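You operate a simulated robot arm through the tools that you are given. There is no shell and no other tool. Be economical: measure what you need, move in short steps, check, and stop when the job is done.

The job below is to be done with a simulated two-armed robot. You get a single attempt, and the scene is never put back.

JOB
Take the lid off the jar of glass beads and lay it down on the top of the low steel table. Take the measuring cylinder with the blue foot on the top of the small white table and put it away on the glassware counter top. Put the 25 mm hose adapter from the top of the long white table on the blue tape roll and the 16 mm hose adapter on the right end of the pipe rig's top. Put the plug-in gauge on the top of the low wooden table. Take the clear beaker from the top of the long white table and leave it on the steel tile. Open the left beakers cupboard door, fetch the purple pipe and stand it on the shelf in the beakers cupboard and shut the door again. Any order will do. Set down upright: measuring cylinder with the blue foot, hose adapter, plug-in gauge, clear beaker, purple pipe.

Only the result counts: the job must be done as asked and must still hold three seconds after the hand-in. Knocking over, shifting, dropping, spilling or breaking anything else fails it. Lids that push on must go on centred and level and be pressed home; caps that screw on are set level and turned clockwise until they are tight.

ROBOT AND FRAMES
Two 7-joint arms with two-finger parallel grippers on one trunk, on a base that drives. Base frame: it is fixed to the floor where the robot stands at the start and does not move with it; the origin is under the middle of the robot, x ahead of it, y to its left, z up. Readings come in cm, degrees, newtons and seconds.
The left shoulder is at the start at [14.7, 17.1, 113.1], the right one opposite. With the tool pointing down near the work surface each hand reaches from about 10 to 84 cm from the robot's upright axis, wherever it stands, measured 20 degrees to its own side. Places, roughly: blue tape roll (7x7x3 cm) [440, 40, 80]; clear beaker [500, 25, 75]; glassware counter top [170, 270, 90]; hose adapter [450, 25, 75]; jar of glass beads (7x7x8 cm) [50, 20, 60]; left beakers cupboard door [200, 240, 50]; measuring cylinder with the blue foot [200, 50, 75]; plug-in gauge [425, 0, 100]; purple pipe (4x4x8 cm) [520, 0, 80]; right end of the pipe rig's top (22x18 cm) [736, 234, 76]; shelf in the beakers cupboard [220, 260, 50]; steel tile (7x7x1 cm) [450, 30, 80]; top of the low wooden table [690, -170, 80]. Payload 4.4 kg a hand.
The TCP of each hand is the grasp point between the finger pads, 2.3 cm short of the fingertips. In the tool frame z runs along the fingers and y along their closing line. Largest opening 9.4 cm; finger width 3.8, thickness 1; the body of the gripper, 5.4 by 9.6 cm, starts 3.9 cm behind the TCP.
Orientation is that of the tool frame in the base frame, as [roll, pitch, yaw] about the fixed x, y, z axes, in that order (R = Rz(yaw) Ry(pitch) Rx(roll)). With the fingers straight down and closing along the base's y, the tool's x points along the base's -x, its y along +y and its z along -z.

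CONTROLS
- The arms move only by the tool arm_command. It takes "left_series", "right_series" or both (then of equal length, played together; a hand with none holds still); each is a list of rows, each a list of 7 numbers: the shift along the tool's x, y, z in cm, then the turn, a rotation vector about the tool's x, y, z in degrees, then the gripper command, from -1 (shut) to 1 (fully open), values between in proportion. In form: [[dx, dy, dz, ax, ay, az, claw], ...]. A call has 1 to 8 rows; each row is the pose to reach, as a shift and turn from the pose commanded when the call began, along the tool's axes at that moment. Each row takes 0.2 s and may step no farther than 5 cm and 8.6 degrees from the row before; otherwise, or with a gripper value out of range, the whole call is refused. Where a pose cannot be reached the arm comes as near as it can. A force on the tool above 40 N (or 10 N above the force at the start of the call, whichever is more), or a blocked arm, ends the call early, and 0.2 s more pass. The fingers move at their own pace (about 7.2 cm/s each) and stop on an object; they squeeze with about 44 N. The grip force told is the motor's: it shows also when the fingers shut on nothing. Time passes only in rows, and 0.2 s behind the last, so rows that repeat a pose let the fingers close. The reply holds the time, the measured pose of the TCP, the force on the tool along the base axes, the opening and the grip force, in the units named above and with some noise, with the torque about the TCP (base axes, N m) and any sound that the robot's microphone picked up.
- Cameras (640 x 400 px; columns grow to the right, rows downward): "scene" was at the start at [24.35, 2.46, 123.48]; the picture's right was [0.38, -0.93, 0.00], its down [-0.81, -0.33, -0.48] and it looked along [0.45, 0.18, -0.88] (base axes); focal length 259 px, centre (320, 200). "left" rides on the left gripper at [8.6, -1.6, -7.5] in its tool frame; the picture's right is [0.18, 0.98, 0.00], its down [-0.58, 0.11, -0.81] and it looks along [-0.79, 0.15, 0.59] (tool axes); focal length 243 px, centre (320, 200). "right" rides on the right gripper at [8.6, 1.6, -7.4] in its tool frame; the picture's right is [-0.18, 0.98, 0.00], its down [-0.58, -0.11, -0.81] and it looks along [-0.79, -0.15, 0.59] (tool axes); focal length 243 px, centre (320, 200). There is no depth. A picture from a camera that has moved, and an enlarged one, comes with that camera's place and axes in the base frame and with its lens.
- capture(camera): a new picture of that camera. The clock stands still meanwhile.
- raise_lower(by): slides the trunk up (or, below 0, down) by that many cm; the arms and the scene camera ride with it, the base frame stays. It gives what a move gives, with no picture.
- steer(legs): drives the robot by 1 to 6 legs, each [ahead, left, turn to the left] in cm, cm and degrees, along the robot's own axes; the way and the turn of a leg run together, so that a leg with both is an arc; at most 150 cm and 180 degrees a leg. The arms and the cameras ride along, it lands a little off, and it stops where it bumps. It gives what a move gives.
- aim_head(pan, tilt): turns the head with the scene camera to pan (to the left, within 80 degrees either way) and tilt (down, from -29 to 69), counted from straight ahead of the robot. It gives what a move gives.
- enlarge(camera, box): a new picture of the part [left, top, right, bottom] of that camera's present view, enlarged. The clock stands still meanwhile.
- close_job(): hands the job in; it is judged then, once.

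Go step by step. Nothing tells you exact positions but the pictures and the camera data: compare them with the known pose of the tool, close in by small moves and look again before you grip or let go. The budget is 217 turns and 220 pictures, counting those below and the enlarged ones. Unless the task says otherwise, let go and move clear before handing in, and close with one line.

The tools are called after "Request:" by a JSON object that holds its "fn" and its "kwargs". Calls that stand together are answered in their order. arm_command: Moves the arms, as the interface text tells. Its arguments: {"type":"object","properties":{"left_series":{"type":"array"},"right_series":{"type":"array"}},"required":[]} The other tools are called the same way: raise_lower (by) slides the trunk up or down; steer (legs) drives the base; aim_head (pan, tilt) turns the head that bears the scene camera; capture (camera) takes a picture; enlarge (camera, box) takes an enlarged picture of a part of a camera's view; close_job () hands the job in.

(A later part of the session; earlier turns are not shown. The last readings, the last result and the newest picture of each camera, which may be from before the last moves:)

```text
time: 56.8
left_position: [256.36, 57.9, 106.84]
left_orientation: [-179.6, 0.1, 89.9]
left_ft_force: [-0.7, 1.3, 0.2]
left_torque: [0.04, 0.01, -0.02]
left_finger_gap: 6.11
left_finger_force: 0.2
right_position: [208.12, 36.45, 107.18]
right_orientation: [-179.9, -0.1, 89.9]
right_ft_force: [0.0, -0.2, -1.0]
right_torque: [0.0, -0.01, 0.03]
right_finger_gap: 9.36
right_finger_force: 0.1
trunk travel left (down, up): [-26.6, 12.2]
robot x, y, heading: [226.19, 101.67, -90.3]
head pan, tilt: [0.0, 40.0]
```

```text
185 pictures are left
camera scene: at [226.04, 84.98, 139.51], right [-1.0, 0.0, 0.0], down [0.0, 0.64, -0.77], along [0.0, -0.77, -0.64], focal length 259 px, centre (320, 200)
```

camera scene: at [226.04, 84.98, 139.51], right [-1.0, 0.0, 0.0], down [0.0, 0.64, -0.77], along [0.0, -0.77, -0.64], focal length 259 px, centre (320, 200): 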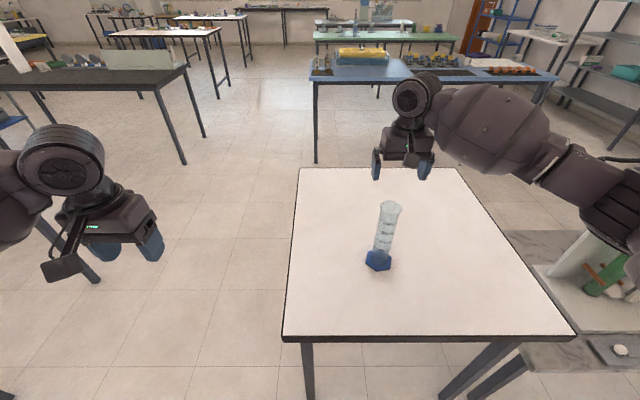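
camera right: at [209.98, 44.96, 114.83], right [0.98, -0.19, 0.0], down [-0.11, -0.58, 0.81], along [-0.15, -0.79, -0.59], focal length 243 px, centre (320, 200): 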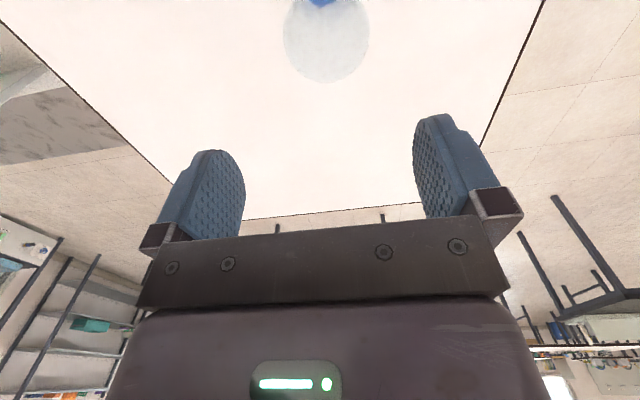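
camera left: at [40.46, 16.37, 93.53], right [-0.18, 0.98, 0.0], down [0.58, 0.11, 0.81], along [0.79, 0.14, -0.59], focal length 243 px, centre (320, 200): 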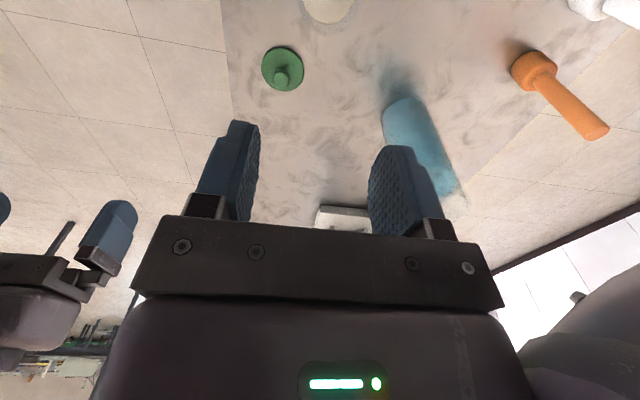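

Request:
{"fn": "arm_command", "kwargs": {"right_series": [[1.6, 0.9, 0, 0, 0, 0, 1], [1.6, 0.9, 4, 0, 0, 0, 1], [1.6, 0.9, 7.5, 0, 0, 0, 1]]}}

Request:
{"fn": "capture", "kwargs": {"camera": "right"}}

Request:
{"fn": "enlarge", "kwargs": {"camera": "scene", "box": [320, 130, 480, 230]}}

```text
time: 57.6
left_position: [256.31, 57.99, 106.81]
left_orientation: [-179.7, 0.1, 89.8]
left_ft_force: [-0.3, 0.2, -0.3]
left_torque: [0.01, 0.02, 0.01]
left_finger_gap: 6.12
left_finger_force: 0.0
right_position: [209.27, 38.15, 99.76]
right_orientation: [-180.0, -0.1, 89.8]
right_ft_force: [0.5, -0.6, 0.2]
right_torque: [-0.02, 0.01, -0.02]
right_finger_gap: 9.38
right_finger_force: 0.0
trunk travel left (down, up): [-26.6, 12.2]
robot x, y, heading: [225.43, 101.46, -90.0]
head pan, tilt: [0.0, 40.0]
```

```text
184 pictures are left
camera right: at [211.0, 46.63, 107.29], right [0.98, -0.19, 0.0], down [-0.11, -0.58, 0.81], along [-0.15, -0.79, -0.59], focal length 243 px, centre (320, 200)
```

right: 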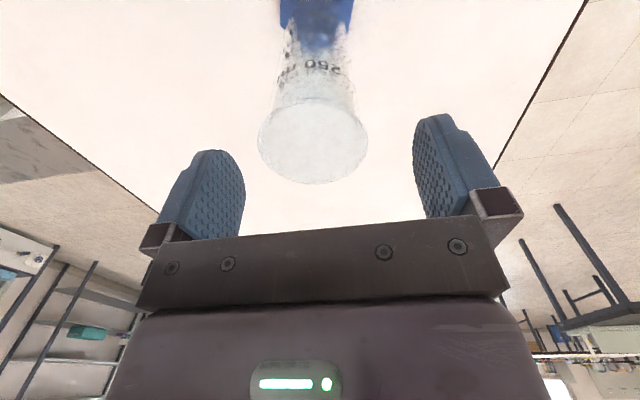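

```text
4.00 times, centred on (400, 180) of scene
camera zoom: at [226.03, 85.02, 139.52], right [-1.0, 0.0, 0.0], down [0.0, 0.64, -0.77], along [0.0, -0.77, -0.64], focal length 1037 px, centre (0, 280)
```

zoom: 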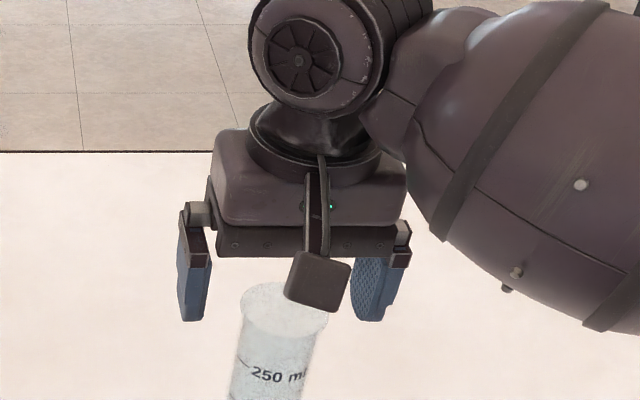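

Request:
{"fn": "arm_command", "kwargs": {"right_series": [[0.3, -0.2, 2.5, 0, 0, 0, 1], [0.3, -0.2, 4.2, 0, 0, 0, 1], [0.3, -0.2, 5, 0, 0, 0, 1], [0.3, -0.2, 5, 0, 0, 0, -1], [0.3, -0.2, 5, 0, 0, 0, -1], [0.3, -0.2, 5, 0, 0, 0, -1], [0.3, -0.2, 5, 0, 0, 0, -1]]}}

Request:
{"fn": "capture", "kwargs": {"camera": "right"}}

```text
time: 59.2
left_position: [256.26, 57.92, 106.88]
left_orientation: [-179.7, 0.1, 89.8]
left_ft_force: [0.7, 0.0, 0.7]
left_torque: [0.03, 0.0, 0.02]
left_finger_gap: 6.13
left_finger_force: 0.0
right_position: [208.91, 38.24, 94.8]
right_orientation: [-180.0, 0.0, 89.8]
right_ft_force: [0.3, -0.1, 0.1]
right_torque: [0.03, 0.02, 0.01]
right_finger_gap: 4.41
right_finger_force: 44.6
trunk travel left (down, up): [-26.6, 12.2]
robot x, y, heading: [225.98, 101.3, -89.9]
head pan, tilt: [0.0, 40.0]
```

```text
182 pictures are left
camera right: at [210.72, 46.85, 102.31], right [0.98, -0.19, 0.0], down [-0.11, -0.58, 0.81], along [-0.15, -0.79, -0.59], focal length 243 px, centre (320, 200)
```

right: 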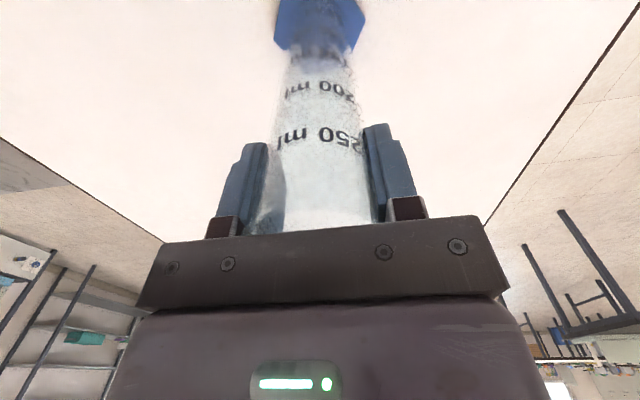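

Request:
{"fn": "raise_lower", "kwargs": {"by": 11}}

Request:
{"fn": "steer", "kwargs": {"legs": [[-25, 0, 0], [0, 0, 150]]}}

Request:
{"fn": "capture", "kwargs": {"camera": "right"}}

Request:
{"fn": "capture", "kwargs": {"camera": "scene"}}

```text
time: 60.6
left_position: [256.28, 58.0, 117.89]
left_orientation: [-179.7, 0.1, 89.8]
left_ft_force: [-0.1, 0.0, 0.6]
left_torque: [-0.01, -0.01, 0.02]
left_finger_gap: 6.11
left_finger_force: 0.1
right_position: [208.79, 38.38, 105.93]
right_orientation: [-179.9, -0.1, 90.0]
right_ft_force: [-0.3, -0.1, -0.7]
right_torque: [0.01, 0.04, 0.0]
right_finger_gap: 4.42
right_finger_force: 43.8
trunk travel left (down, up): [-37.6, 1.2]
robot x, y, heading: [226.26, 101.75, -90.1]
head pan, tilt: [0.0, 40.0]
```

```text
time: 68.5
left_position: [222.27, 179.91, 117.8]
left_orientation: [-179.7, 0.1, -121.1]
left_ft_force: [-0.5, -0.6, 0.3]
left_torque: [0.0, -0.01, 0.02]
left_finger_gap: 6.1
left_finger_force: 0.1
right_position: [273.17, 172.23, 106.01]
right_orientation: [180.0, -0.1, -121.1]
right_ft_force: [2.3, 0.1, 0.5]
right_torque: [0.01, 0.02, -0.02]
right_finger_gap: 4.42
right_finger_force: 44.3
trunk travel left (down, up): [-37.6, 1.2]
robot x, y, heading: [226.27, 126.89, 59.1]
head pan, tilt: [0.0, 40.0]
```

```text
181 pictures are left
camera right: at [267.43, 165.58, 113.43], right [-0.75, 0.67, 0.0], down [0.39, 0.44, 0.81], along [0.54, 0.6, -0.59], focal length 243 px, centre (320, 200)
```

right: 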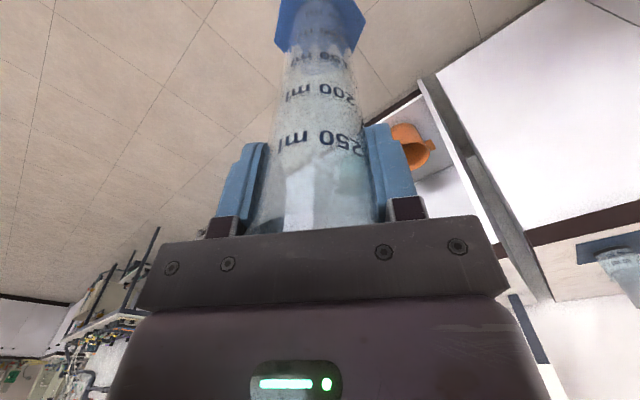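

```text
180 pictures are left
camera scene: at [233.35, 138.99, 150.8], right [0.86, -0.52, 0.0], down [-0.33, -0.55, -0.77], along [0.4, 0.66, -0.64], focal length 259 px, centre (320, 200)
```

scene: 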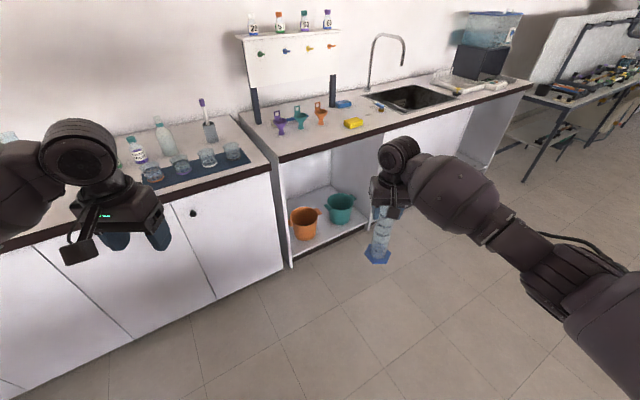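

Request:
{"fn": "steer", "kwargs": {"legs": [[0, 0, 30.9]]}}

Request:
{"fn": "aim_head", "kwargs": {"pan": 25, "tilt": 30}}

Request:
{"fn": "capture", "kwargs": {"camera": "scene"}}

```text
time: 70.5
left_position: [195.58, 170.48, 117.85]
left_orientation: [-179.7, 0.0, -90.2]
left_ft_force: [-0.9, 0.8, -0.4]
left_torque: [-0.02, 0.0, -0.05]
left_finger_gap: 6.11
left_finger_force: 0.1
right_position: [243.11, 190.09, 105.83]
right_orientation: [-179.9, -0.1, -90.1]
right_ft_force: [0.4, -0.7, -0.2]
right_torque: [-0.02, 0.02, -0.01]
right_finger_gap: 4.4
right_finger_force: 44.1
trunk travel left (down, up): [-37.6, 1.2]
robot x, y, heading: [225.78, 126.81, 90.0]
head pan, tilt: [0.0, 40.0]
```

```text
time: 71.3
left_position: [195.68, 170.5, 117.73]
left_orientation: [-179.7, 0.1, -90.3]
left_ft_force: [0.5, -0.1, -0.8]
left_torque: [-0.01, 0.03, 0.01]
left_finger_gap: 6.08
left_finger_force: 0.0
right_position: [243.0, 190.01, 105.85]
right_orientation: [179.9, -0.1, -90.1]
right_ft_force: [0.0, -0.2, -0.5]
right_torque: [-0.01, 0.0, -0.05]
right_finger_gap: 4.42
right_finger_force: 44.0
trunk travel left (down, up): [-37.6, 1.2]
robot x, y, heading: [225.74, 126.71, 89.8]
head pan, tilt: [25.0, 30.0]
```

```text
179 pictures are left
camera scene: at [222.26, 140.72, 152.33], right [0.91, 0.42, 0.0], down [0.21, -0.45, -0.87], along [-0.36, 0.79, -0.5], focal length 259 px, centre (320, 200)
```

scene: 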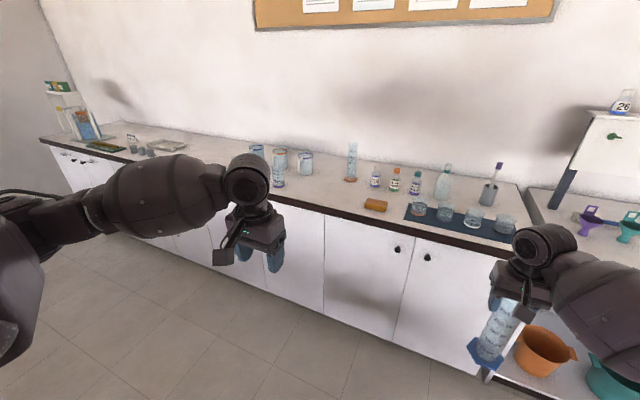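

Request:
{"fn": "arm_command", "kwargs": {"right_series": [[0, 0, -4.5, 0, 0, 0, -1], [0, 0, -9, 0, 0, 0, -1], [0, 0, -13, 0, 0, 0, -1]]}}

Request:
{"fn": "steer", "kwargs": {"legs": [[0, 59, 0], [40, 0, 0]]}}

Request:
{"fn": "aim_head", "kwargs": {"pan": -15, "tilt": 35}}

Request:
{"fn": "capture", "kwargs": {"camera": "scene"}}

Request:
{"fn": "capture", "kwargs": {"camera": "right"}}

```text
time: 72.1
left_position: [195.55, 170.49, 117.81]
left_orientation: [-179.7, 0.0, -90.3]
left_ft_force: [0.5, 0.4, 0.0]
left_torque: [0.01, -0.03, -0.01]
left_finger_gap: 6.12
left_finger_force: 0.0
right_position: [243.18, 190.07, 119.03]
right_orientation: [-179.9, -0.1, -90.3]
right_ft_force: [0.6, -0.5, -1.4]
right_torque: [-0.03, -0.01, -0.02]
right_finger_gap: 4.39
right_finger_force: 44.0
trunk travel left (down, up): [-37.6, 1.2]
robot x, y, heading: [225.81, 126.62, 89.8]
head pan, tilt: [25.0, 30.0]
```

```text
time: 80.0
left_position: [136.55, 211.29, 117.76]
left_orientation: [-179.8, 0.1, -90.5]
left_ft_force: [-0.3, -0.9, 0.2]
left_torque: [-0.02, 0.0, 0.01]
left_finger_gap: 6.14
left_finger_force: 0.0
right_position: [184.15, 230.72, 118.9]
right_orientation: [-180.0, -0.1, -90.4]
right_ft_force: [0.0, 0.9, -0.6]
right_torque: [0.01, -0.01, 0.0]
right_finger_gap: 4.43
right_finger_force: 44.3
trunk travel left (down, up): [-37.6, 1.2]
robot x, y, heading: [167.01, 167.86, 89.4]
head pan, tilt: [25.0, 30.0]
```

```text
time: 81.0
left_position: [136.41, 211.21, 117.9]
left_orientation: [-179.7, 0.1, -90.5]
left_ft_force: [0.6, 0.4, -0.2]
left_torque: [-0.01, -0.01, -0.03]
left_finger_gap: 6.1
left_finger_force: 0.0
right_position: [184.17, 230.69, 118.97]
right_orientation: [180.0, 0.0, -90.4]
right_ft_force: [-0.4, 0.3, 0.3]
right_torque: [0.03, -0.03, 0.02]
right_finger_gap: 4.42
right_finger_force: 44.2
trunk travel left (down, up): [-37.6, 1.2]
robot x, y, heading: [166.74, 167.44, 89.5]
head pan, tilt: [-15.0, 35.0]
```

```text
178 pictures are left
camera scene: at [169.07, 181.64, 151.55], right [0.96, -0.26, 0.0], down [-0.15, -0.55, -0.82], along [0.22, 0.79, -0.57], focal length 259 px, centre (320, 200)
```

scene: 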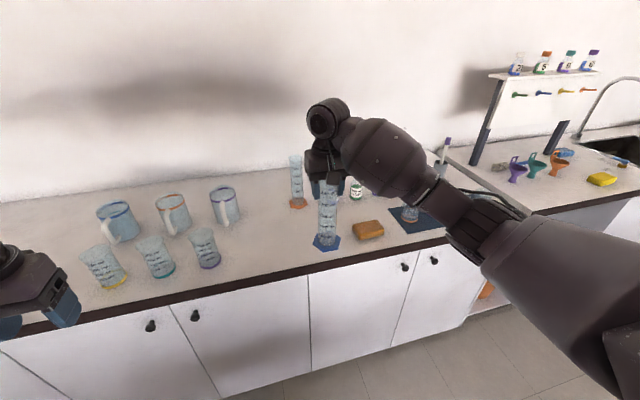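

```text
177 pictures are left
camera right: at [182.67, 221.92, 126.41], right [-0.98, 0.19, 0.0], down [0.11, 0.58, 0.81], along [0.15, 0.79, -0.59], focal length 243 px, centre (320, 200)
```

right: 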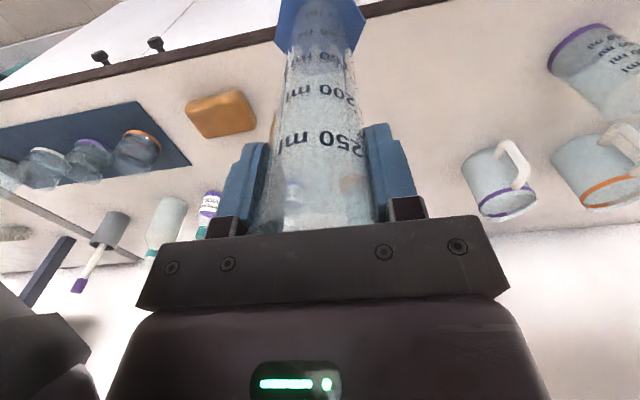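

Request:
{"fn": "arm_command", "kwargs": {"right_series": [[-4.5, 1.5, 0, 0, 0, 0, -1], [-9, 3, 0, 0, 0, 0, -1], [-13, 4.8, 0, 0, 0, 0, -1], [-14.3, 5, 0, 0, 0, 0, -1], [-14.3, 5, 3, 0, 0, 0, -1], [-14.3, 5, 5.5, 0, 0, 0, -1]]}}

Request:
{"fn": "capture", "kwargs": {"camera": "scene"}}

Request:
{"fn": "capture", "kwargs": {"camera": "right"}}

```text
time: 82.4
left_position: [136.4, 211.37, 117.77]
left_orientation: [-179.7, 0.1, -90.5]
left_ft_force: [-0.4, 0.5, -0.5]
left_torque: [0.0, 0.02, 0.01]
left_finger_gap: 6.14
left_finger_force: 0.0
right_position: [179.21, 244.95, 113.14]
right_orientation: [-179.9, -0.2, -90.3]
right_ft_force: [0.0, -0.2, -0.8]
right_torque: [0.01, 0.01, 0.0]
right_finger_gap: 4.45
right_finger_force: 44.0
trunk travel left (down, up): [-37.6, 1.2]
robot x, y, heading: [166.76, 167.54, 89.5]
head pan, tilt: [-15.0, 35.0]
```

```text
176 pictures are left
camera scene: at [169.05, 181.63, 151.55], right [0.96, -0.26, 0.0], down [-0.15, -0.55, -0.82], along [0.22, 0.79, -0.57], focal length 259 px, centre (320, 200)
```

scene: 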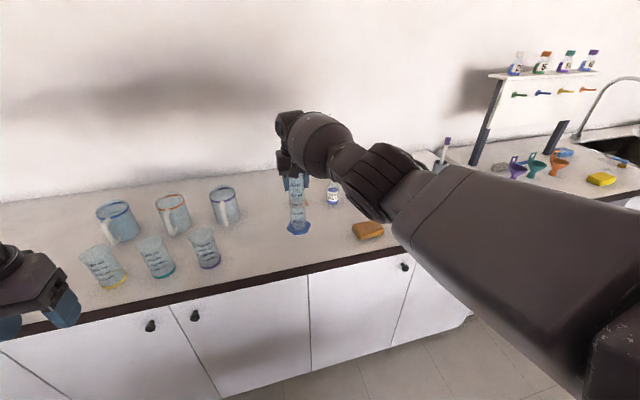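

```text
175 pictures are left
camera right: at [177.7, 236.2, 120.69], right [-0.98, 0.19, 0.0], down [0.11, 0.58, 0.81], along [0.15, 0.79, -0.59], focal length 243 px, centre (320, 200)
```

right: 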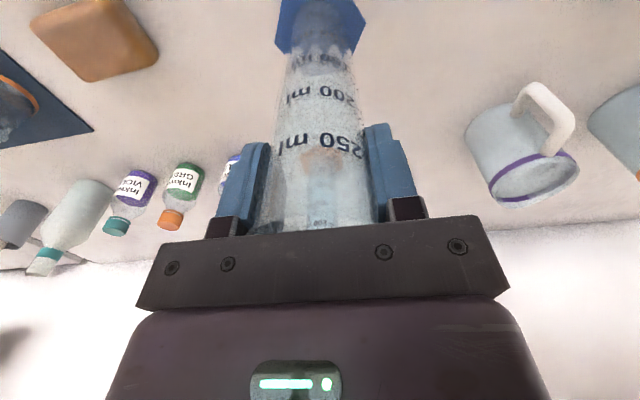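

Request:
{"fn": "arm_command", "kwargs": {"right_series": [[0, 0, 1, 0, 0, 0, -1], [0, 0, 1.8, 0, 0, 0, -1], [0, 0, 2.3, 0, 0, 0, -1], [0, 0, 2.7, 0, 0, 0, -1], [0, 0, 3.1, 0, 0, 0, -1], [0, 0, 3.4, 0, 0, 0, -1]]}}

Request:
{"fn": "enlarge", "kwargs": {"camera": "scene", "box": [220, 160, 380, 260]}}

```text
time: 83.8
left_position: [136.47, 211.18, 117.62]
left_orientation: [-179.8, 0.0, -90.5]
left_ft_force: [-0.2, -0.1, -0.4]
left_torque: [0.0, -0.03, 0.03]
left_finger_gap: 6.11
left_finger_force: 0.0
right_position: [179.28, 244.65, 109.97]
right_orientation: [-180.0, -0.1, -90.3]
right_ft_force: [0.3, 0.2, -1.0]
right_torque: [0.04, -0.04, 0.03]
right_finger_gap: 4.45
right_finger_force: 43.8
right hand out of reach, approached as far as the arm can: row 5, 6
trunk travel left (down, up): [-37.6, 1.2]
robot x, y, heading: [166.58, 167.59, 89.4]
head pan, tilt: [-15.0, 35.0]
```

```text
4.00 times, centred on (300, 210) of scene
camera zoom: at [169.02, 181.62, 151.55], right [0.96, -0.26, 0.0], down [-0.15, -0.55, -0.82], along [0.22, 0.79, -0.57], focal length 1037 px, centre (400, 160)
```

zoom: 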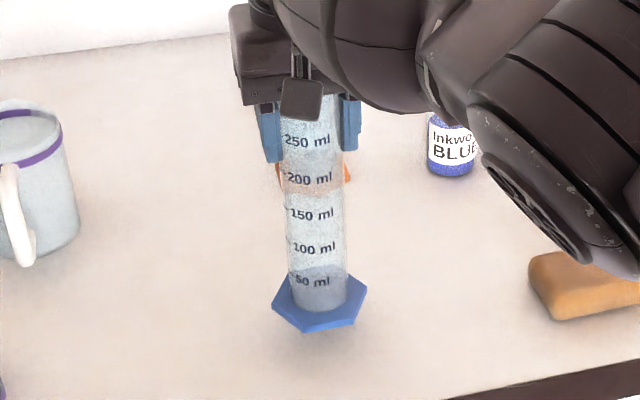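

Request:
{"fn": "raise_lower", "kwargs": {"by": -0.6}}

Request:
{"fn": "raise_lower", "kwargs": {"by": -0.4}}

Request:
{"fn": "raise_lower", "kwargs": {"by": -0.3}}

Request:
{"fn": "enlarge", "kwargs": {"camera": "scene", "box": [220, 160, 380, 260]}}

```text
time: 84.4
left_position: [136.36, 211.2, 117.29]
left_orientation: [-179.8, 0.1, -90.5]
left_ft_force: [0.0, 0.1, 0.0]
left_torque: [0.0, 0.01, -0.01]
left_finger_gap: 6.11
left_finger_force: 0.0
right_position: [179.34, 244.62, 109.46]
right_orientation: [-180.0, -0.1, -90.4]
right_ft_force: [-1.0, -1.0, -0.4]
right_torque: [-0.01, -0.03, -0.02]
right_finger_gap: 4.45
right_finger_force: 44.0
trunk travel left (down, up): [-37.0, 1.8]
robot x, y, heading: [166.91, 167.38, 89.5]
head pan, tilt: [-15.0, 35.0]
```

```text
time: 84.9
left_position: [136.46, 211.19, 116.8]
left_orientation: [-179.8, 0.2, -90.5]
left_ft_force: [-0.2, 0.0, 0.1]
left_torque: [-0.02, -0.01, -0.01]
left_finger_gap: 6.1
left_finger_force: 0.0
right_position: [179.4, 244.79, 109.08]
right_orientation: [-179.9, -0.2, -90.4]
right_ft_force: [0.2, 0.0, -1.1]
right_torque: [0.02, 0.03, 0.01]
right_finger_gap: 4.43
right_finger_force: 44.1
trunk travel left (down, up): [-36.6, 2.2]
robot x, y, heading: [166.4, 167.77, 89.7]
head pan, tilt: [-15.0, 35.0]
```

```text
time: 85.4
left_position: [136.46, 211.19, 116.6]
left_orientation: [-179.7, 0.1, -90.5]
left_ft_force: [-0.4, 0.8, 0.6]
left_torque: [-0.02, -0.03, 0.03]
left_finger_gap: 6.12
left_finger_force: 0.0
right_position: [179.42, 244.68, 108.81]
right_orientation: [179.9, -0.2, -90.4]
right_ft_force: [0.4, 0.3, -0.7]
right_torque: [-0.03, -0.02, -0.02]
right_finger_gap: 4.42
right_finger_force: 44.4
trunk travel left (down, up): [-36.3, 2.5]
robot x, y, heading: [166.5, 167.34, 89.4]
head pan, tilt: [-15.0, 35.0]
```

```text
4.00 times, centred on (300, 210) of scene
camera zoom: at [169.08, 181.55, 150.29], right [0.96, -0.27, 0.0], down [-0.15, -0.55, -0.82], along [0.22, 0.79, -0.57], focal length 1037 px, centre (400, 160)
```

zoom: 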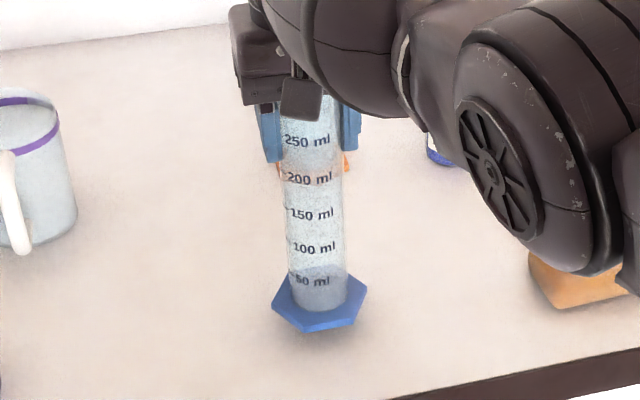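

Request:
{"fn": "raise_lower", "kwargs": {"by": -0.5}}

Request:
{"fn": "raise_lower", "kwargs": {"by": -0.4}}

Request:
{"fn": "enlarge", "kwargs": {"camera": "scene", "box": [260, 200, 340, 250]}}

```text
time: 86.0
left_position: [136.46, 211.21, 116.0]
left_orientation: [-179.6, 0.1, -90.5]
left_ft_force: [-0.5, -0.2, -0.2]
left_torque: [-0.02, -0.03, -0.02]
left_finger_gap: 6.13
left_finger_force: 0.0
right_position: [179.36, 244.68, 108.32]
right_orientation: [-180.0, -0.1, -90.4]
right_ft_force: [-1.1, -0.1, -1.6]
right_torque: [0.01, -0.03, -0.02]
right_finger_gap: 4.43
right_finger_force: 44.4
trunk travel left (down, up): [-35.8, 3.0]
robot x, y, heading: [166.74, 167.57, 89.5]
head pan, tilt: [-15.0, 35.0]
```

```text
time: 86.5
left_position: [136.47, 211.19, 115.57]
left_orientation: [-179.6, 0.1, -90.5]
left_ft_force: [0.5, 0.5, 0.6]
left_torque: [0.0, 0.0, -0.02]
left_finger_gap: 6.09
left_finger_force: 0.0
right_position: [179.34, 244.68, 107.81]
right_orientation: [180.0, -0.1, -90.5]
right_ft_force: [0.4, 0.2, -1.7]
right_torque: [0.01, 0.03, -0.01]
right_finger_gap: 4.44
right_finger_force: 43.7
trunk travel left (down, up): [-35.4, 3.4]
robot x, y, heading: [166.68, 167.74, 89.6]
head pan, tilt: [-15.0, 35.0]
```

```text
8.00 times, centred on (300, 225) of scene
camera zoom: at [169.08, 181.55, 149.4], right [0.96, -0.27, 0.0], down [-0.15, -0.55, -0.82], along [0.22, 0.79, -0.57], focal length 2075 px, centre (480, 0)
```

zoom: 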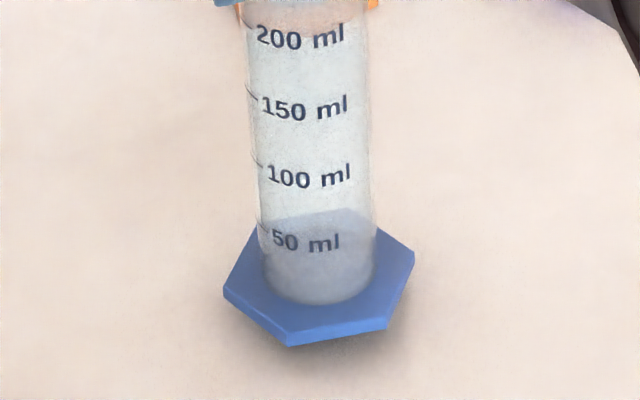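

Request:
{"fn": "raise_lower", "kwargs": {"by": -0.7}}

Request:
{"fn": "raise_lower", "kwargs": {"by": -0.5}}

Request:
{"fn": "enlarge", "kwargs": {"camera": "scene", "box": [260, 200, 340, 250]}}

```text
time: 87.1
left_position: [136.47, 211.33, 114.98]
left_orientation: [-179.6, 0.1, -90.5]
left_ft_force: [0.4, 0.4, 0.5]
left_torque: [-0.02, 0.01, 0.02]
left_finger_gap: 6.14
left_finger_force: 0.1
right_position: [179.36, 244.71, 107.22]
right_orientation: [180.0, -0.1, -90.5]
right_ft_force: [0.0, -0.1, -1.3]
right_torque: [0.0, 0.03, -0.02]
right_finger_gap: 4.42
right_finger_force: 44.3
trunk travel left (down, up): [-34.7, 4.1]
robot x, y, heading: [166.25, 167.17, 89.7]
head pan, tilt: [-15.0, 35.0]
```

```text
time: 87.6
left_position: [136.39, 211.27, 114.44]
left_orientation: [-179.7, 0.2, -90.6]
left_ft_force: [-0.5, 0.7, 0.5]
left_torque: [0.01, 0.0, 0.0]
left_finger_gap: 6.11
left_finger_force: 0.0
right_position: [179.37, 244.67, 106.78]
right_orientation: [-179.9, 0.1, -90.5]
right_ft_force: [0.0, -0.8, 7.5]
right_torque: [-0.39, 0.04, 0.0]
right_finger_gap: 4.45
right_finger_force: 44.0
trunk travel left (down, up): [-34.2, 4.6]
robot x, y, heading: [166.39, 167.62, 89.4]
head pan, tilt: [-15.0, 35.0]
```

```text
8.00 times, centred on (300, 225) of scene
camera zoom: at [169.07, 181.57, 148.21], right [0.96, -0.27, 0.0], down [-0.15, -0.55, -0.82], along [0.22, 0.79, -0.57], focal length 2075 px, centre (480, 0)
```

zoom: 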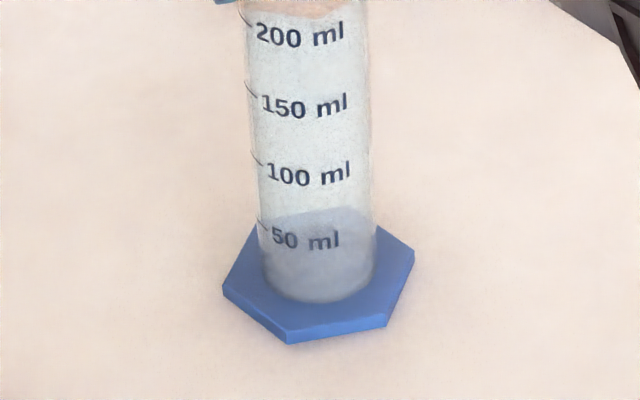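

Request:
{"fn": "arm_command", "kwargs": {"right_series": [[0, 0, 0, 0, 0, 0, 0.2], [0, 0, 0, 0, 0, 0, 0.5], [0, 0, 0, 0, 0, 0, 0.7]]}}

Request:
{"fn": "arm_command", "kwargs": {"right_series": [[0, 0, -2, 0, 0, 0, 0.7], [0, 0, -6, 0, 0, 0, 0.7], [0, 0, -10, 0, 0, 0, 0.7], [4, 0, -12, 0, 0, 0, 0.7], [8.5, 0, -12, 0, 0, 0, 0.7], [13, 0, -12, 0, 0, 0, 0.7], [17, 0, -12, 0, 0, 0, 0.7]]}}

Request:
{"fn": "capture", "kwargs": {"camera": "scene"}}

```text
time: 88.4
left_position: [136.47, 211.21, 114.31]
left_orientation: [-179.6, 0.1, -90.5]
left_ft_force: [-0.3, 0.2, 0.2]
left_torque: [0.02, 0.0, 0.02]
left_finger_gap: 6.1
left_finger_force: 0.1
right_position: [179.35, 244.67, 106.6]
right_orientation: [180.0, -0.1, -90.4]
right_ft_force: [0.4, 0.2, -0.8]
right_torque: [-0.01, -0.01, 0.02]
right_finger_gap: 7.99
right_finger_force: 0.1
trunk travel left (down, up): [-34.2, 4.6]
robot x, y, heading: [166.61, 167.77, 89.5]
head pan, tilt: [-15.0, 35.0]
```

```text
time: 90.0
left_position: [136.5, 211.15, 114.46]
left_orientation: [-179.7, 0.2, -90.6]
left_ft_force: [-0.4, 0.0, 0.5]
left_torque: [0.01, 0.03, 0.01]
left_finger_gap: 6.11
left_finger_force: 0.0
right_position: [179.36, 227.38, 118.78]
right_orientation: [-179.9, -0.2, -90.4]
right_ft_force: [-0.1, -0.3, -0.1]
right_torque: [0.01, 0.03, 0.01]
right_finger_gap: 8.0
right_finger_force: 0.1
right hand out of reach, approached as far as the arm can: row 4
trunk travel left (down, up): [-34.2, 4.6]
robot x, y, heading: [166.69, 167.81, 89.5]
head pan, tilt: [-15.0, 35.0]
```

```text
170 pictures are left
camera scene: at [169.14, 181.54, 148.2], right [0.96, -0.27, 0.0], down [-0.15, -0.55, -0.82], along [0.22, 0.79, -0.57], focal length 259 px, centre (320, 200)
```

scene: 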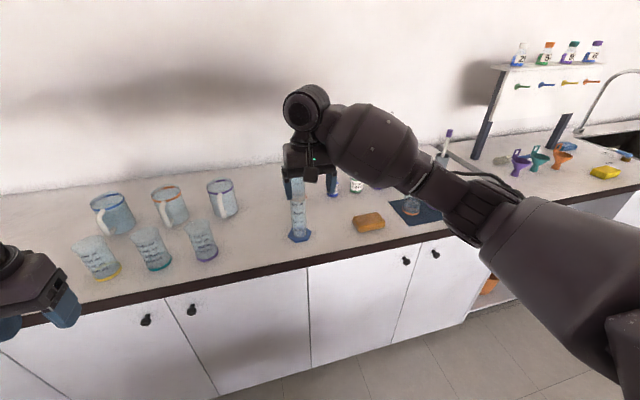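

Request:
{"fn": "enlarge", "kwargs": {"camera": "scene", "box": [380, 230, 460, 280]}}

Request:
{"fn": "steer", "kwargs": {"legs": [[-20, 0, 0.5], [0, -85, 0]]}}

Request:
{"fn": "raise_lower", "kwargs": {"by": -25}}

Request:
{"fn": "aim_head", "kwargs": {"pan": 20, "tilt": 35}}

Request:
{"fn": "capture", "kwargs": {"camera": "scene"}}

```text
8.00 times, centred on (420, 255) of scene
camera zoom: at [169.14, 181.54, 148.2], right [0.96, -0.27, 0.0], down [-0.15, -0.55, -0.82], along [0.22, 0.79, -0.57], focal length 2075 px, centre (-480, -240)
```

zoom: 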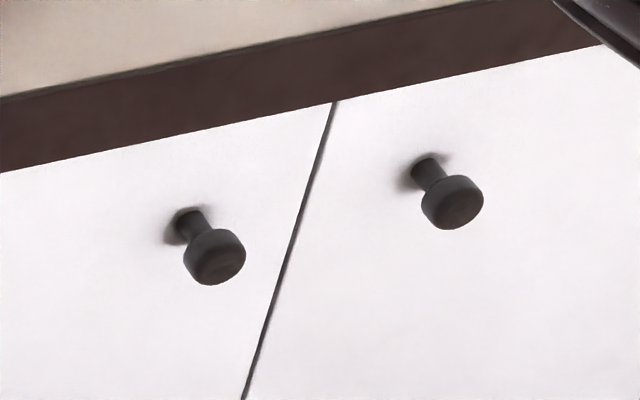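

```text
time: 99.0
left_position: [220.58, 191.17, 114.43]
left_orientation: [-179.7, 0.1, -89.8]
left_ft_force: [0.2, 0.2, -1.2]
left_torque: [-0.02, -0.01, 0.01]
left_finger_gap: 6.11
left_finger_force: 0.0
right_position: [263.15, 208.01, 118.82]
right_orientation: [180.0, -0.1, -89.7]
right_ft_force: [-0.5, 0.9, 0.9]
right_torque: [0.0, 0.01, 0.02]
right_finger_gap: 8.04
right_finger_force: 0.1
trunk travel left (down, up): [-34.2, 4.6]
robot x, y, heading: [250.96, 147.79, 90.9]
head pan, tilt: [-15.0, 35.0]
```

```text
time: 101.6
left_position: [220.62, 191.21, 82.38]
left_orientation: [-179.7, -13.6, -89.8]
left_ft_force: [-0.8, 0.4, -0.5]
left_torque: [0.01, 0.01, 0.01]
left_finger_gap: 6.14
left_finger_force: 0.1
right_position: [263.2, 207.95, 94.02]
right_orientation: [-180.0, 0.1, -89.7]
right_ft_force: [0.7, -0.2, -0.7]
right_torque: [0.01, -0.02, 0.01]
right_finger_gap: 7.98
right_finger_force: 0.1
trunk travel left (down, up): [-9.2, 29.6]
robot x, y, heading: [251.35, 147.33, 90.4]
head pan, tilt: [-15.0, 35.0]
```

```text
time: 102.6
left_position: [220.61, 191.18, 82.29]
left_orientation: [-179.7, -13.8, -89.7]
left_ft_force: [-0.4, -0.1, 0.1]
left_torque: [-0.02, 0.0, 0.02]
left_finger_gap: 6.08
left_finger_force: 0.1
right_position: [263.18, 208.01, 93.8]
right_orientation: [-180.0, -0.1, -89.7]
right_ft_force: [0.3, 0.4, -0.5]
right_torque: [0.01, -0.02, -0.01]
right_finger_gap: 7.98
right_finger_force: 0.1
trunk travel left (down, up): [-9.2, 29.6]
robot x, y, heading: [251.62, 147.9, 90.5]
head pan, tilt: [20.0, 35.0]
```

```text
168 pictures are left
camera scene: at [248.23, 179.74, 120.38], right [0.94, 0.35, 0.0], down [0.2, -0.54, -0.82], along [-0.28, 0.77, -0.57], focal length 259 px, centre (320, 200)
```

scene: 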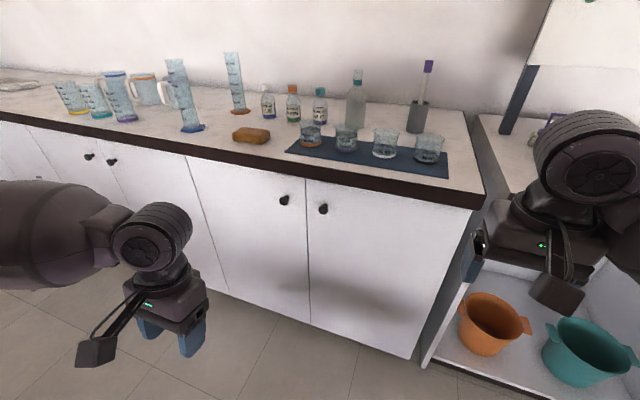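

Request:
{"fn": "arm_command", "kwargs": {"left_series": [[-2.4, 0, -0.6, 0, -8.5, 0, 0.3], [-4.8, 0, -1.2, 0, -17, 0, 0.3], [-7.2, 0, -1.8, 0, -25.5, 0, 0.3], [-9.6, 0, -2.4, 0, -34, 0, 0.3], [-12, 0, -3, 0, -42.5, 0, 0.3], [-14.4, 0, -3.6, 0, -51, 0, 0.3], [-16.8, 0, -4.2, 0, -59.5, 0, 0.3], [-19.2, 0, -4.8, 0, -68, 0, 0.3]], "right_series": [[3, 0, 0, 0, 0, 0, 0.3], [6, 0, 0, 0, 0, 0, 0.3], [9, 0, 0, 0, 0, 0, 0.3], [12, 0, 0, 0, 0, 0, 0.3], [15, 0, 0, 0, 0, 0, 0.3], [18, 0, 0, 0, 0, 0, 0.3], [21, 0, 0, 0, 0, 0, 0.3], [24, 0, 0, 0, 0, 0, 0.3]]}}

Request:
{"fn": "arm_command", "kwargs": {"left_series": [[0, 0, 0, 0, -8.5, 0, 0.3], [0, 0, 0, 0, -17, 0, 0.3], [0, 0, 0, 0, -25.5, 0, 0.3], [0, 0, 0, 0, -34, 0, 0.3], [0, 0, 0, 0, -36, 0, 0.3]]}}

Request:
{"fn": "capture", "kwargs": {"camera": "scene"}}

Request:
{"fn": "capture", "kwargs": {"camera": "left"}}

```text
time: 104.4
left_position: [220.58, 211.17, 82.54]
left_orientation: [-179.6, 54.5, -89.3]
left_ft_force: [0.4, 0.3, 0.1]
left_torque: [-0.01, -0.03, -0.02]
left_finger_gap: 6.11
left_finger_force: 0.1
right_position: [263.23, 195.49, 93.79]
right_orientation: [-179.9, -0.2, -89.6]
right_ft_force: [0.1, 0.1, 0.2]
right_torque: [0.01, 0.04, 0.0]
right_finger_gap: 6.11
right_finger_force: 0.1
right hand out of reach, approached as far as the arm can: row 5, 6, 7, 8
trunk travel left (down, up): [-9.2, 29.6]
robot x, y, heading: [251.35, 147.88, 90.4]
head pan, tilt: [20.0, 35.0]
```

```text
time: 105.6
left_position: [220.47, 211.17, 82.36]
left_orientation: [-26.9, 89.5, 63.5]
left_ft_force: [-0.4, -0.3, 0.1]
left_torque: [0.0, 0.0, 0.01]
left_finger_gap: 6.12
left_finger_force: 0.0
right_position: [263.32, 195.46, 93.98]
right_orientation: [-180.0, -0.1, -89.7]
right_ft_force: [0.5, -0.4, 0.4]
right_torque: [0.0, 0.02, 0.02]
right_finger_gap: 6.08
right_finger_force: 0.1
trunk travel left (down, up): [-9.2, 29.6]
robot x, y, heading: [251.61, 147.59, 90.6]
head pan, tilt: [20.0, 35.0]
```

```text
167 pictures are left
camera scene: at [248.22, 179.73, 120.39], right [0.94, 0.35, 0.0], down [0.2, -0.54, -0.82], along [-0.29, 0.77, -0.57], focal length 259 px, centre (320, 200)
```

scene: 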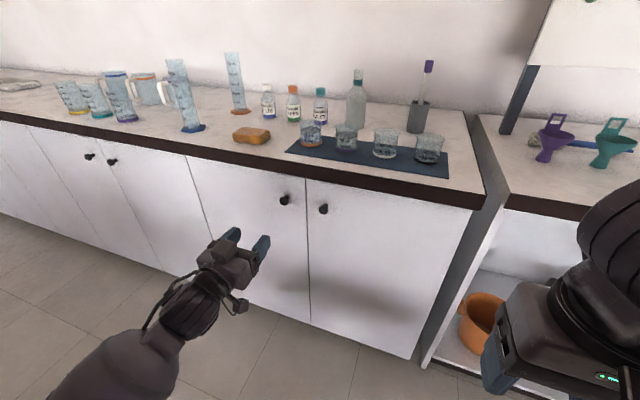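

```text
166 pictures are left
camera left: at [222.27, 203.72, 73.65], right [-0.98, 0.0, -0.19], down [-0.11, -0.81, 0.57], along [-0.16, 0.58, 0.8], focal length 243 px, centre (320, 200)
```

left: 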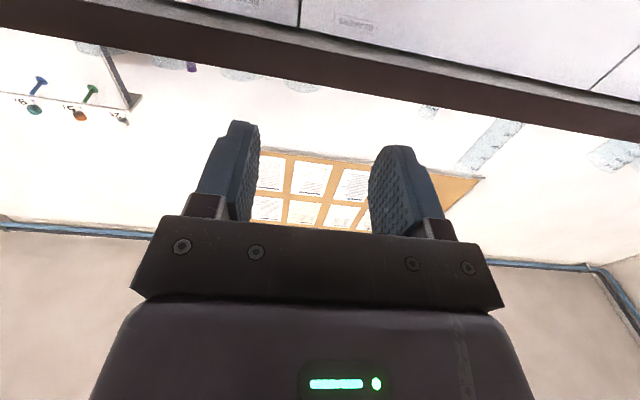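

Request:
{"fn": "arm_command", "kwargs": {"left_series": [[3, 2, 0, 0, 0, 0, 0.3], [6, 4, 0, 0, 0, 0, 0.3]]}}

Request:
{"fn": "steer", "kwargs": {"legs": [[12, 0, 0]]}}

Request:
{"fn": "capture", "kwargs": {"camera": "scene"}}

Request:
{"fn": "capture", "kwargs": {"camera": "left"}}

```text
time: 106.2
left_position: [216.6, 211.03, 76.37]
left_orientation: [-36.4, 89.5, 53.9]
left_ft_force: [-0.1, 0.3, -0.7]
left_torque: [0.01, -0.02, 0.0]
left_finger_gap: 6.09
left_finger_force: 0.0
right_position: [263.11, 195.52, 93.92]
right_orientation: [-179.9, -0.2, -89.7]
right_ft_force: [0.6, 0.6, 0.6]
right_torque: [0.0, 0.03, 0.0]
right_finger_gap: 6.12
right_finger_force: 0.0
trunk travel left (down, up): [-9.2, 29.6]
robot x, y, heading: [251.62, 147.88, 90.4]
head pan, tilt: [20.0, 35.0]
```

```text
time: 107.5
left_position: [216.42, 222.86, 76.53]
left_orientation: [-46.0, 89.6, 44.5]
left_ft_force: [0.5, 0.8, -0.8]
left_torque: [0.01, 0.03, 0.0]
left_finger_gap: 6.13
left_finger_force: 0.1
right_position: [263.03, 207.35, 93.99]
right_orientation: [-179.9, -0.2, -89.5]
right_ft_force: [0.4, 0.0, 0.2]
right_torque: [0.0, -0.01, 0.0]
right_finger_gap: 6.1
right_finger_force: 0.1
trunk travel left (down, up): [-9.2, 29.6]
robot x, y, heading: [251.42, 159.31, 90.3]
head pan, tilt: [20.0, 35.0]
```

```text
165 pictures are left
camera scene: at [248.06, 191.63, 120.36], right [0.94, 0.35, 0.0], down [0.2, -0.54, -0.82], along [-0.29, 0.77, -0.57], focal length 259 px, centre (320, 200)
```

scene: 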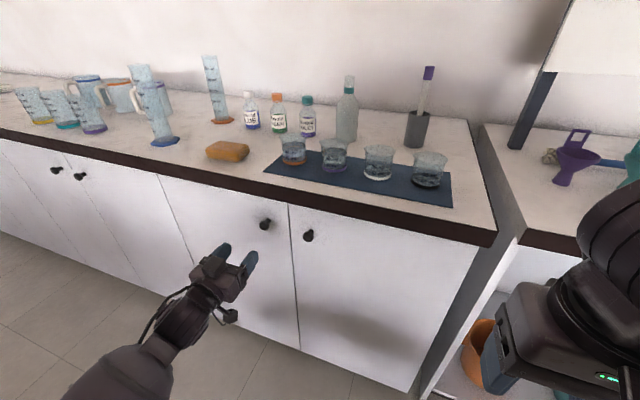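

```text
164 pictures are left
camera left: at [218.24, 215.47, 67.73], right [-0.98, -0.01, -0.19], down [-0.11, -0.81, 0.58], along [-0.16, 0.59, 0.79], focal length 243 px, centre (320, 200)
```

left: 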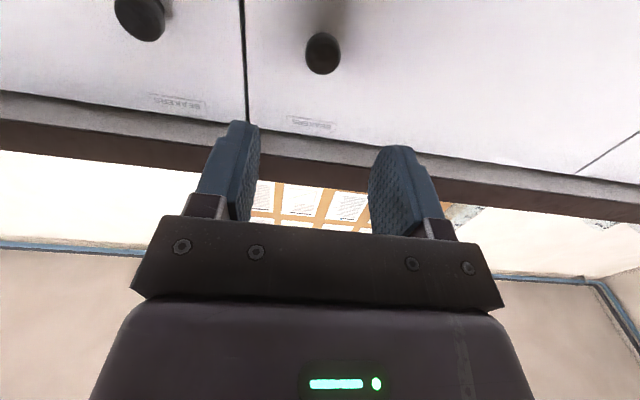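

Request:
{"fn": "arm_command", "kwargs": {"left_series": [[0.5, 0, 4, 0, 0, 0, 0.3], [0.5, 0, 8, 0, 0, 0, 0.3], [0.5, 0, 10.5, 0, 0, 0, 0.3], [0.5, 0, 12.2, 0, 0, 0, 0.3]]}}

Request:
{"fn": "capture", "kwargs": {"camera": "left"}}

Request:
{"fn": "enlarge", "kwargs": {"camera": "scene", "box": [200, 180, 320, 255]}}

```text
time: 108.5
left_position: [216.18, 234.81, 76.02]
left_orientation: [-44.9, 89.6, 45.6]
left_ft_force: [3.1, -32.9, 1.3]
left_torque: [-0.56, 0.01, -1.28]
left_finger_gap: 6.18
left_finger_force: 1.3
right_position: [262.95, 207.11, 94.06]
right_orientation: [-179.9, -0.1, -89.5]
right_ft_force: [-0.1, -0.1, -0.7]
right_torque: [0.0, 0.0, -0.01]
right_finger_gap: 6.12
right_finger_force: 0.0
trunk travel left (down, up): [-9.2, 29.6]
robot x, y, heading: [251.01, 159.4, 90.6]
head pan, tilt: [20.0, 35.0]
```

```text
163 pictures are left
camera left: at [218.02, 227.4, 67.31], right [-0.98, -0.01, -0.19], down [-0.11, -0.81, 0.58], along [-0.16, 0.59, 0.79], focal length 243 px, centre (320, 200)
```

left: 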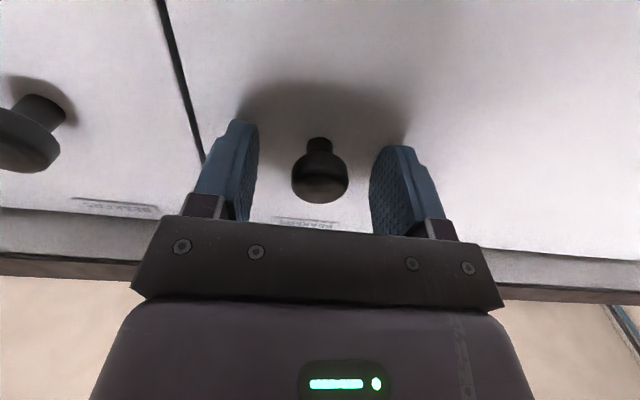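

```text
5.33 times, centred on (260, 218) of scene
camera zoom: at [248.04, 191.28, 120.43], right [0.94, 0.35, 0.0], down [0.2, -0.54, -0.82], along [-0.29, 0.77, -0.57], focal length 1383 px, centre (640, 107)
```

zoom: 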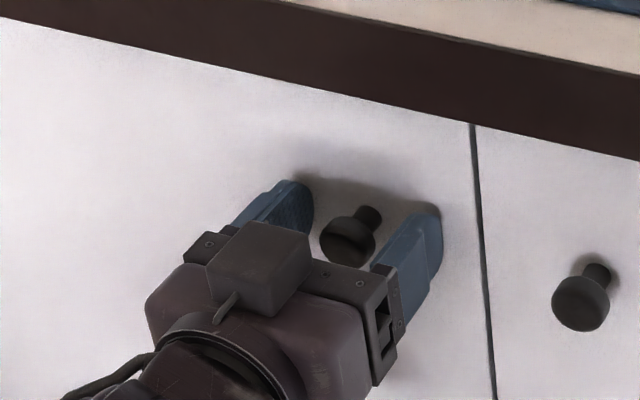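

Request:
{"fn": "arm_command", "kwargs": {"left_series": [[0, 0, -0.4, 0, 0, 0, 0.3], [0, 0.15, -0.4, 0, 0, 0, -1], [0, 0.15, -0.4, 0, 0, 0, -1], [0, 0.15, -0.4, 0, 0, 0, -1]]}}

Request:
{"fn": "arm_command", "kwargs": {"left_series": [[0, 0.15, -1.5, 2.3, 0, 0, -1], [0, 0.6, -4.4, 7, 0, 0, -1], [0, 1.73, -8.7, 14, 0, 0, -1], [0, 3.38, -12.83, 21, 0, 0, -1], [0, 5.52, -16.72, 28, 0, 0, -1], [0, 8.11, -20.33, 35, 0, 0, -1]]}}

Request:
{"fn": "capture", "kwargs": {"camera": "scene"}}

Request:
{"fn": "capture", "kwargs": {"camera": "left"}}

```text
time: 109.5
left_position: [216.32, 234.63, 76.34]
left_orientation: [-31.8, 89.4, 58.6]
left_ft_force: [5.8, 2.9, 4.6]
left_torque: [-0.02, -0.15, -0.75]
left_finger_gap: 2.68
left_finger_force: 44.9
right_position: [263.18, 207.29, 94.09]
right_orientation: [180.0, 0.0, -89.6]
right_ft_force: [0.7, -0.6, -0.9]
right_torque: [-0.04, 0.01, 0.0]
right_finger_gap: 6.12
right_finger_force: 0.1
trunk travel left (down, up): [-9.2, 29.6]
robot x, y, heading: [250.84, 159.57, 90.5]
head pan, tilt: [20.0, 35.0]
```

```text
time: 110.8
left_position: [208.14, 214.15, 76.17]
left_orientation: [14.2, 89.3, 69.5]
left_ft_force: [9.8, -9.1, 19.4]
left_torque: [-0.47, 0.24, -0.04]
left_finger_gap: 2.68
left_finger_force: 45.3
right_position: [263.12, 207.11, 94.0]
right_orientation: [179.9, 0.0, -89.5]
right_ft_force: [0.4, -0.4, 0.0]
right_torque: [0.01, -0.01, 0.01]
right_finger_gap: 6.13
right_finger_force: 0.1
trunk travel left (down, up): [-9.2, 29.6]
robot x, y, heading: [251.17, 159.96, 90.4]
head pan, tilt: [20.0, 35.0]
```

```text
161 pictures are left
camera scene: at [248.18, 191.35, 120.47], right [0.94, 0.35, 0.0], down [0.2, -0.54, -0.82], along [-0.29, 0.77, -0.57], focal length 259 px, centre (320, 200)
```

scene: 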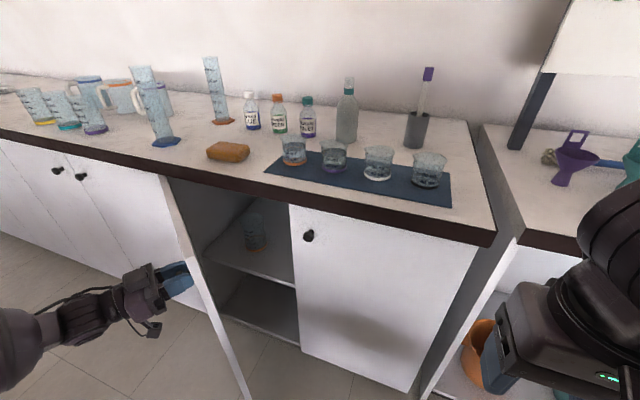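

```text
160 pictures are left
camera left: at [205.36, 207.23, 67.4], right [-0.81, 0.56, -0.18], down [-0.55, -0.61, 0.57], along [0.21, 0.56, 0.8], focal length 243 px, centre (320, 200)
```

left: 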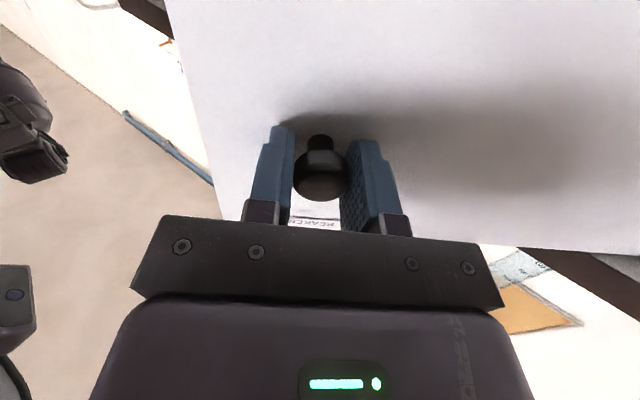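

Request:
{"fn": "arm_command", "kwargs": {"left_series": [[0, 0.6, -4.4, 7, 0, 0, -1], [0, 1.73, -8.7, 14, 0, 0, -1], [0, 3.38, -12.83, 21, 0, 0, -1], [0, 5.52, -16.72, 28, 0, 0, -1], [0, 8.11, -20.33, 35, 0, 0, -1], [0, 11.13, -23.6, 42, 0, 0, -1]]}}

Request:
{"fn": "capture", "kwargs": {"camera": "scene"}}

Request:
{"fn": "capture", "kwargs": {"camera": "left"}}

```text
time: 112.2
left_position: [185.76, 201.38, 75.95]
left_orientation: [56.9, 89.3, 70.3]
left_ft_force: [-0.8, 4.3, 30.3]
left_torque: [0.14, -0.25, -0.03]
left_finger_gap: 2.7
left_finger_force: 45.5
right_position: [263.17, 207.17, 93.96]
right_orientation: [-179.9, -0.2, -89.6]
right_ft_force: [0.1, -0.1, 0.0]
right_torque: [-0.03, 0.01, 0.04]
right_finger_gap: 6.14
right_finger_force: 0.0
trunk travel left (down, up): [-9.2, 29.6]
robot x, y, heading: [251.2, 159.61, 90.5]
head pan, tilt: [20.0, 35.0]
```

```text
159 pictures are left
camera scene: at [248.27, 191.44, 120.43], right [0.94, 0.35, 0.0], down [0.2, -0.54, -0.82], along [-0.29, 0.77, -0.57], focal length 259 px, centre (320, 200)
```

scene: 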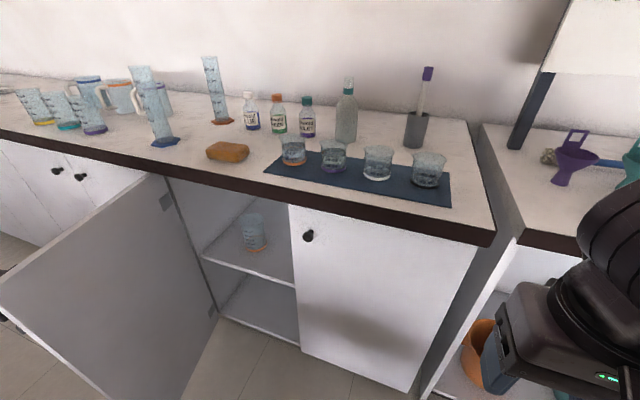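

```text
158 pictures are left
camera left: at [179.0, 198.16, 67.27], right [-0.23, 0.96, -0.17], down [-0.81, -0.09, 0.58], along [0.54, 0.27, 0.8], focal length 243 px, centre (320, 200)
```

left: 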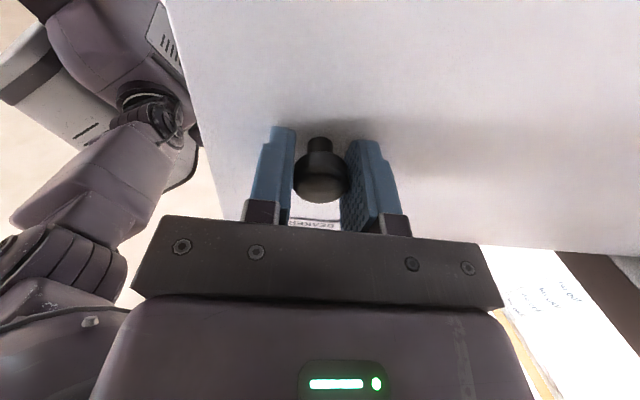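

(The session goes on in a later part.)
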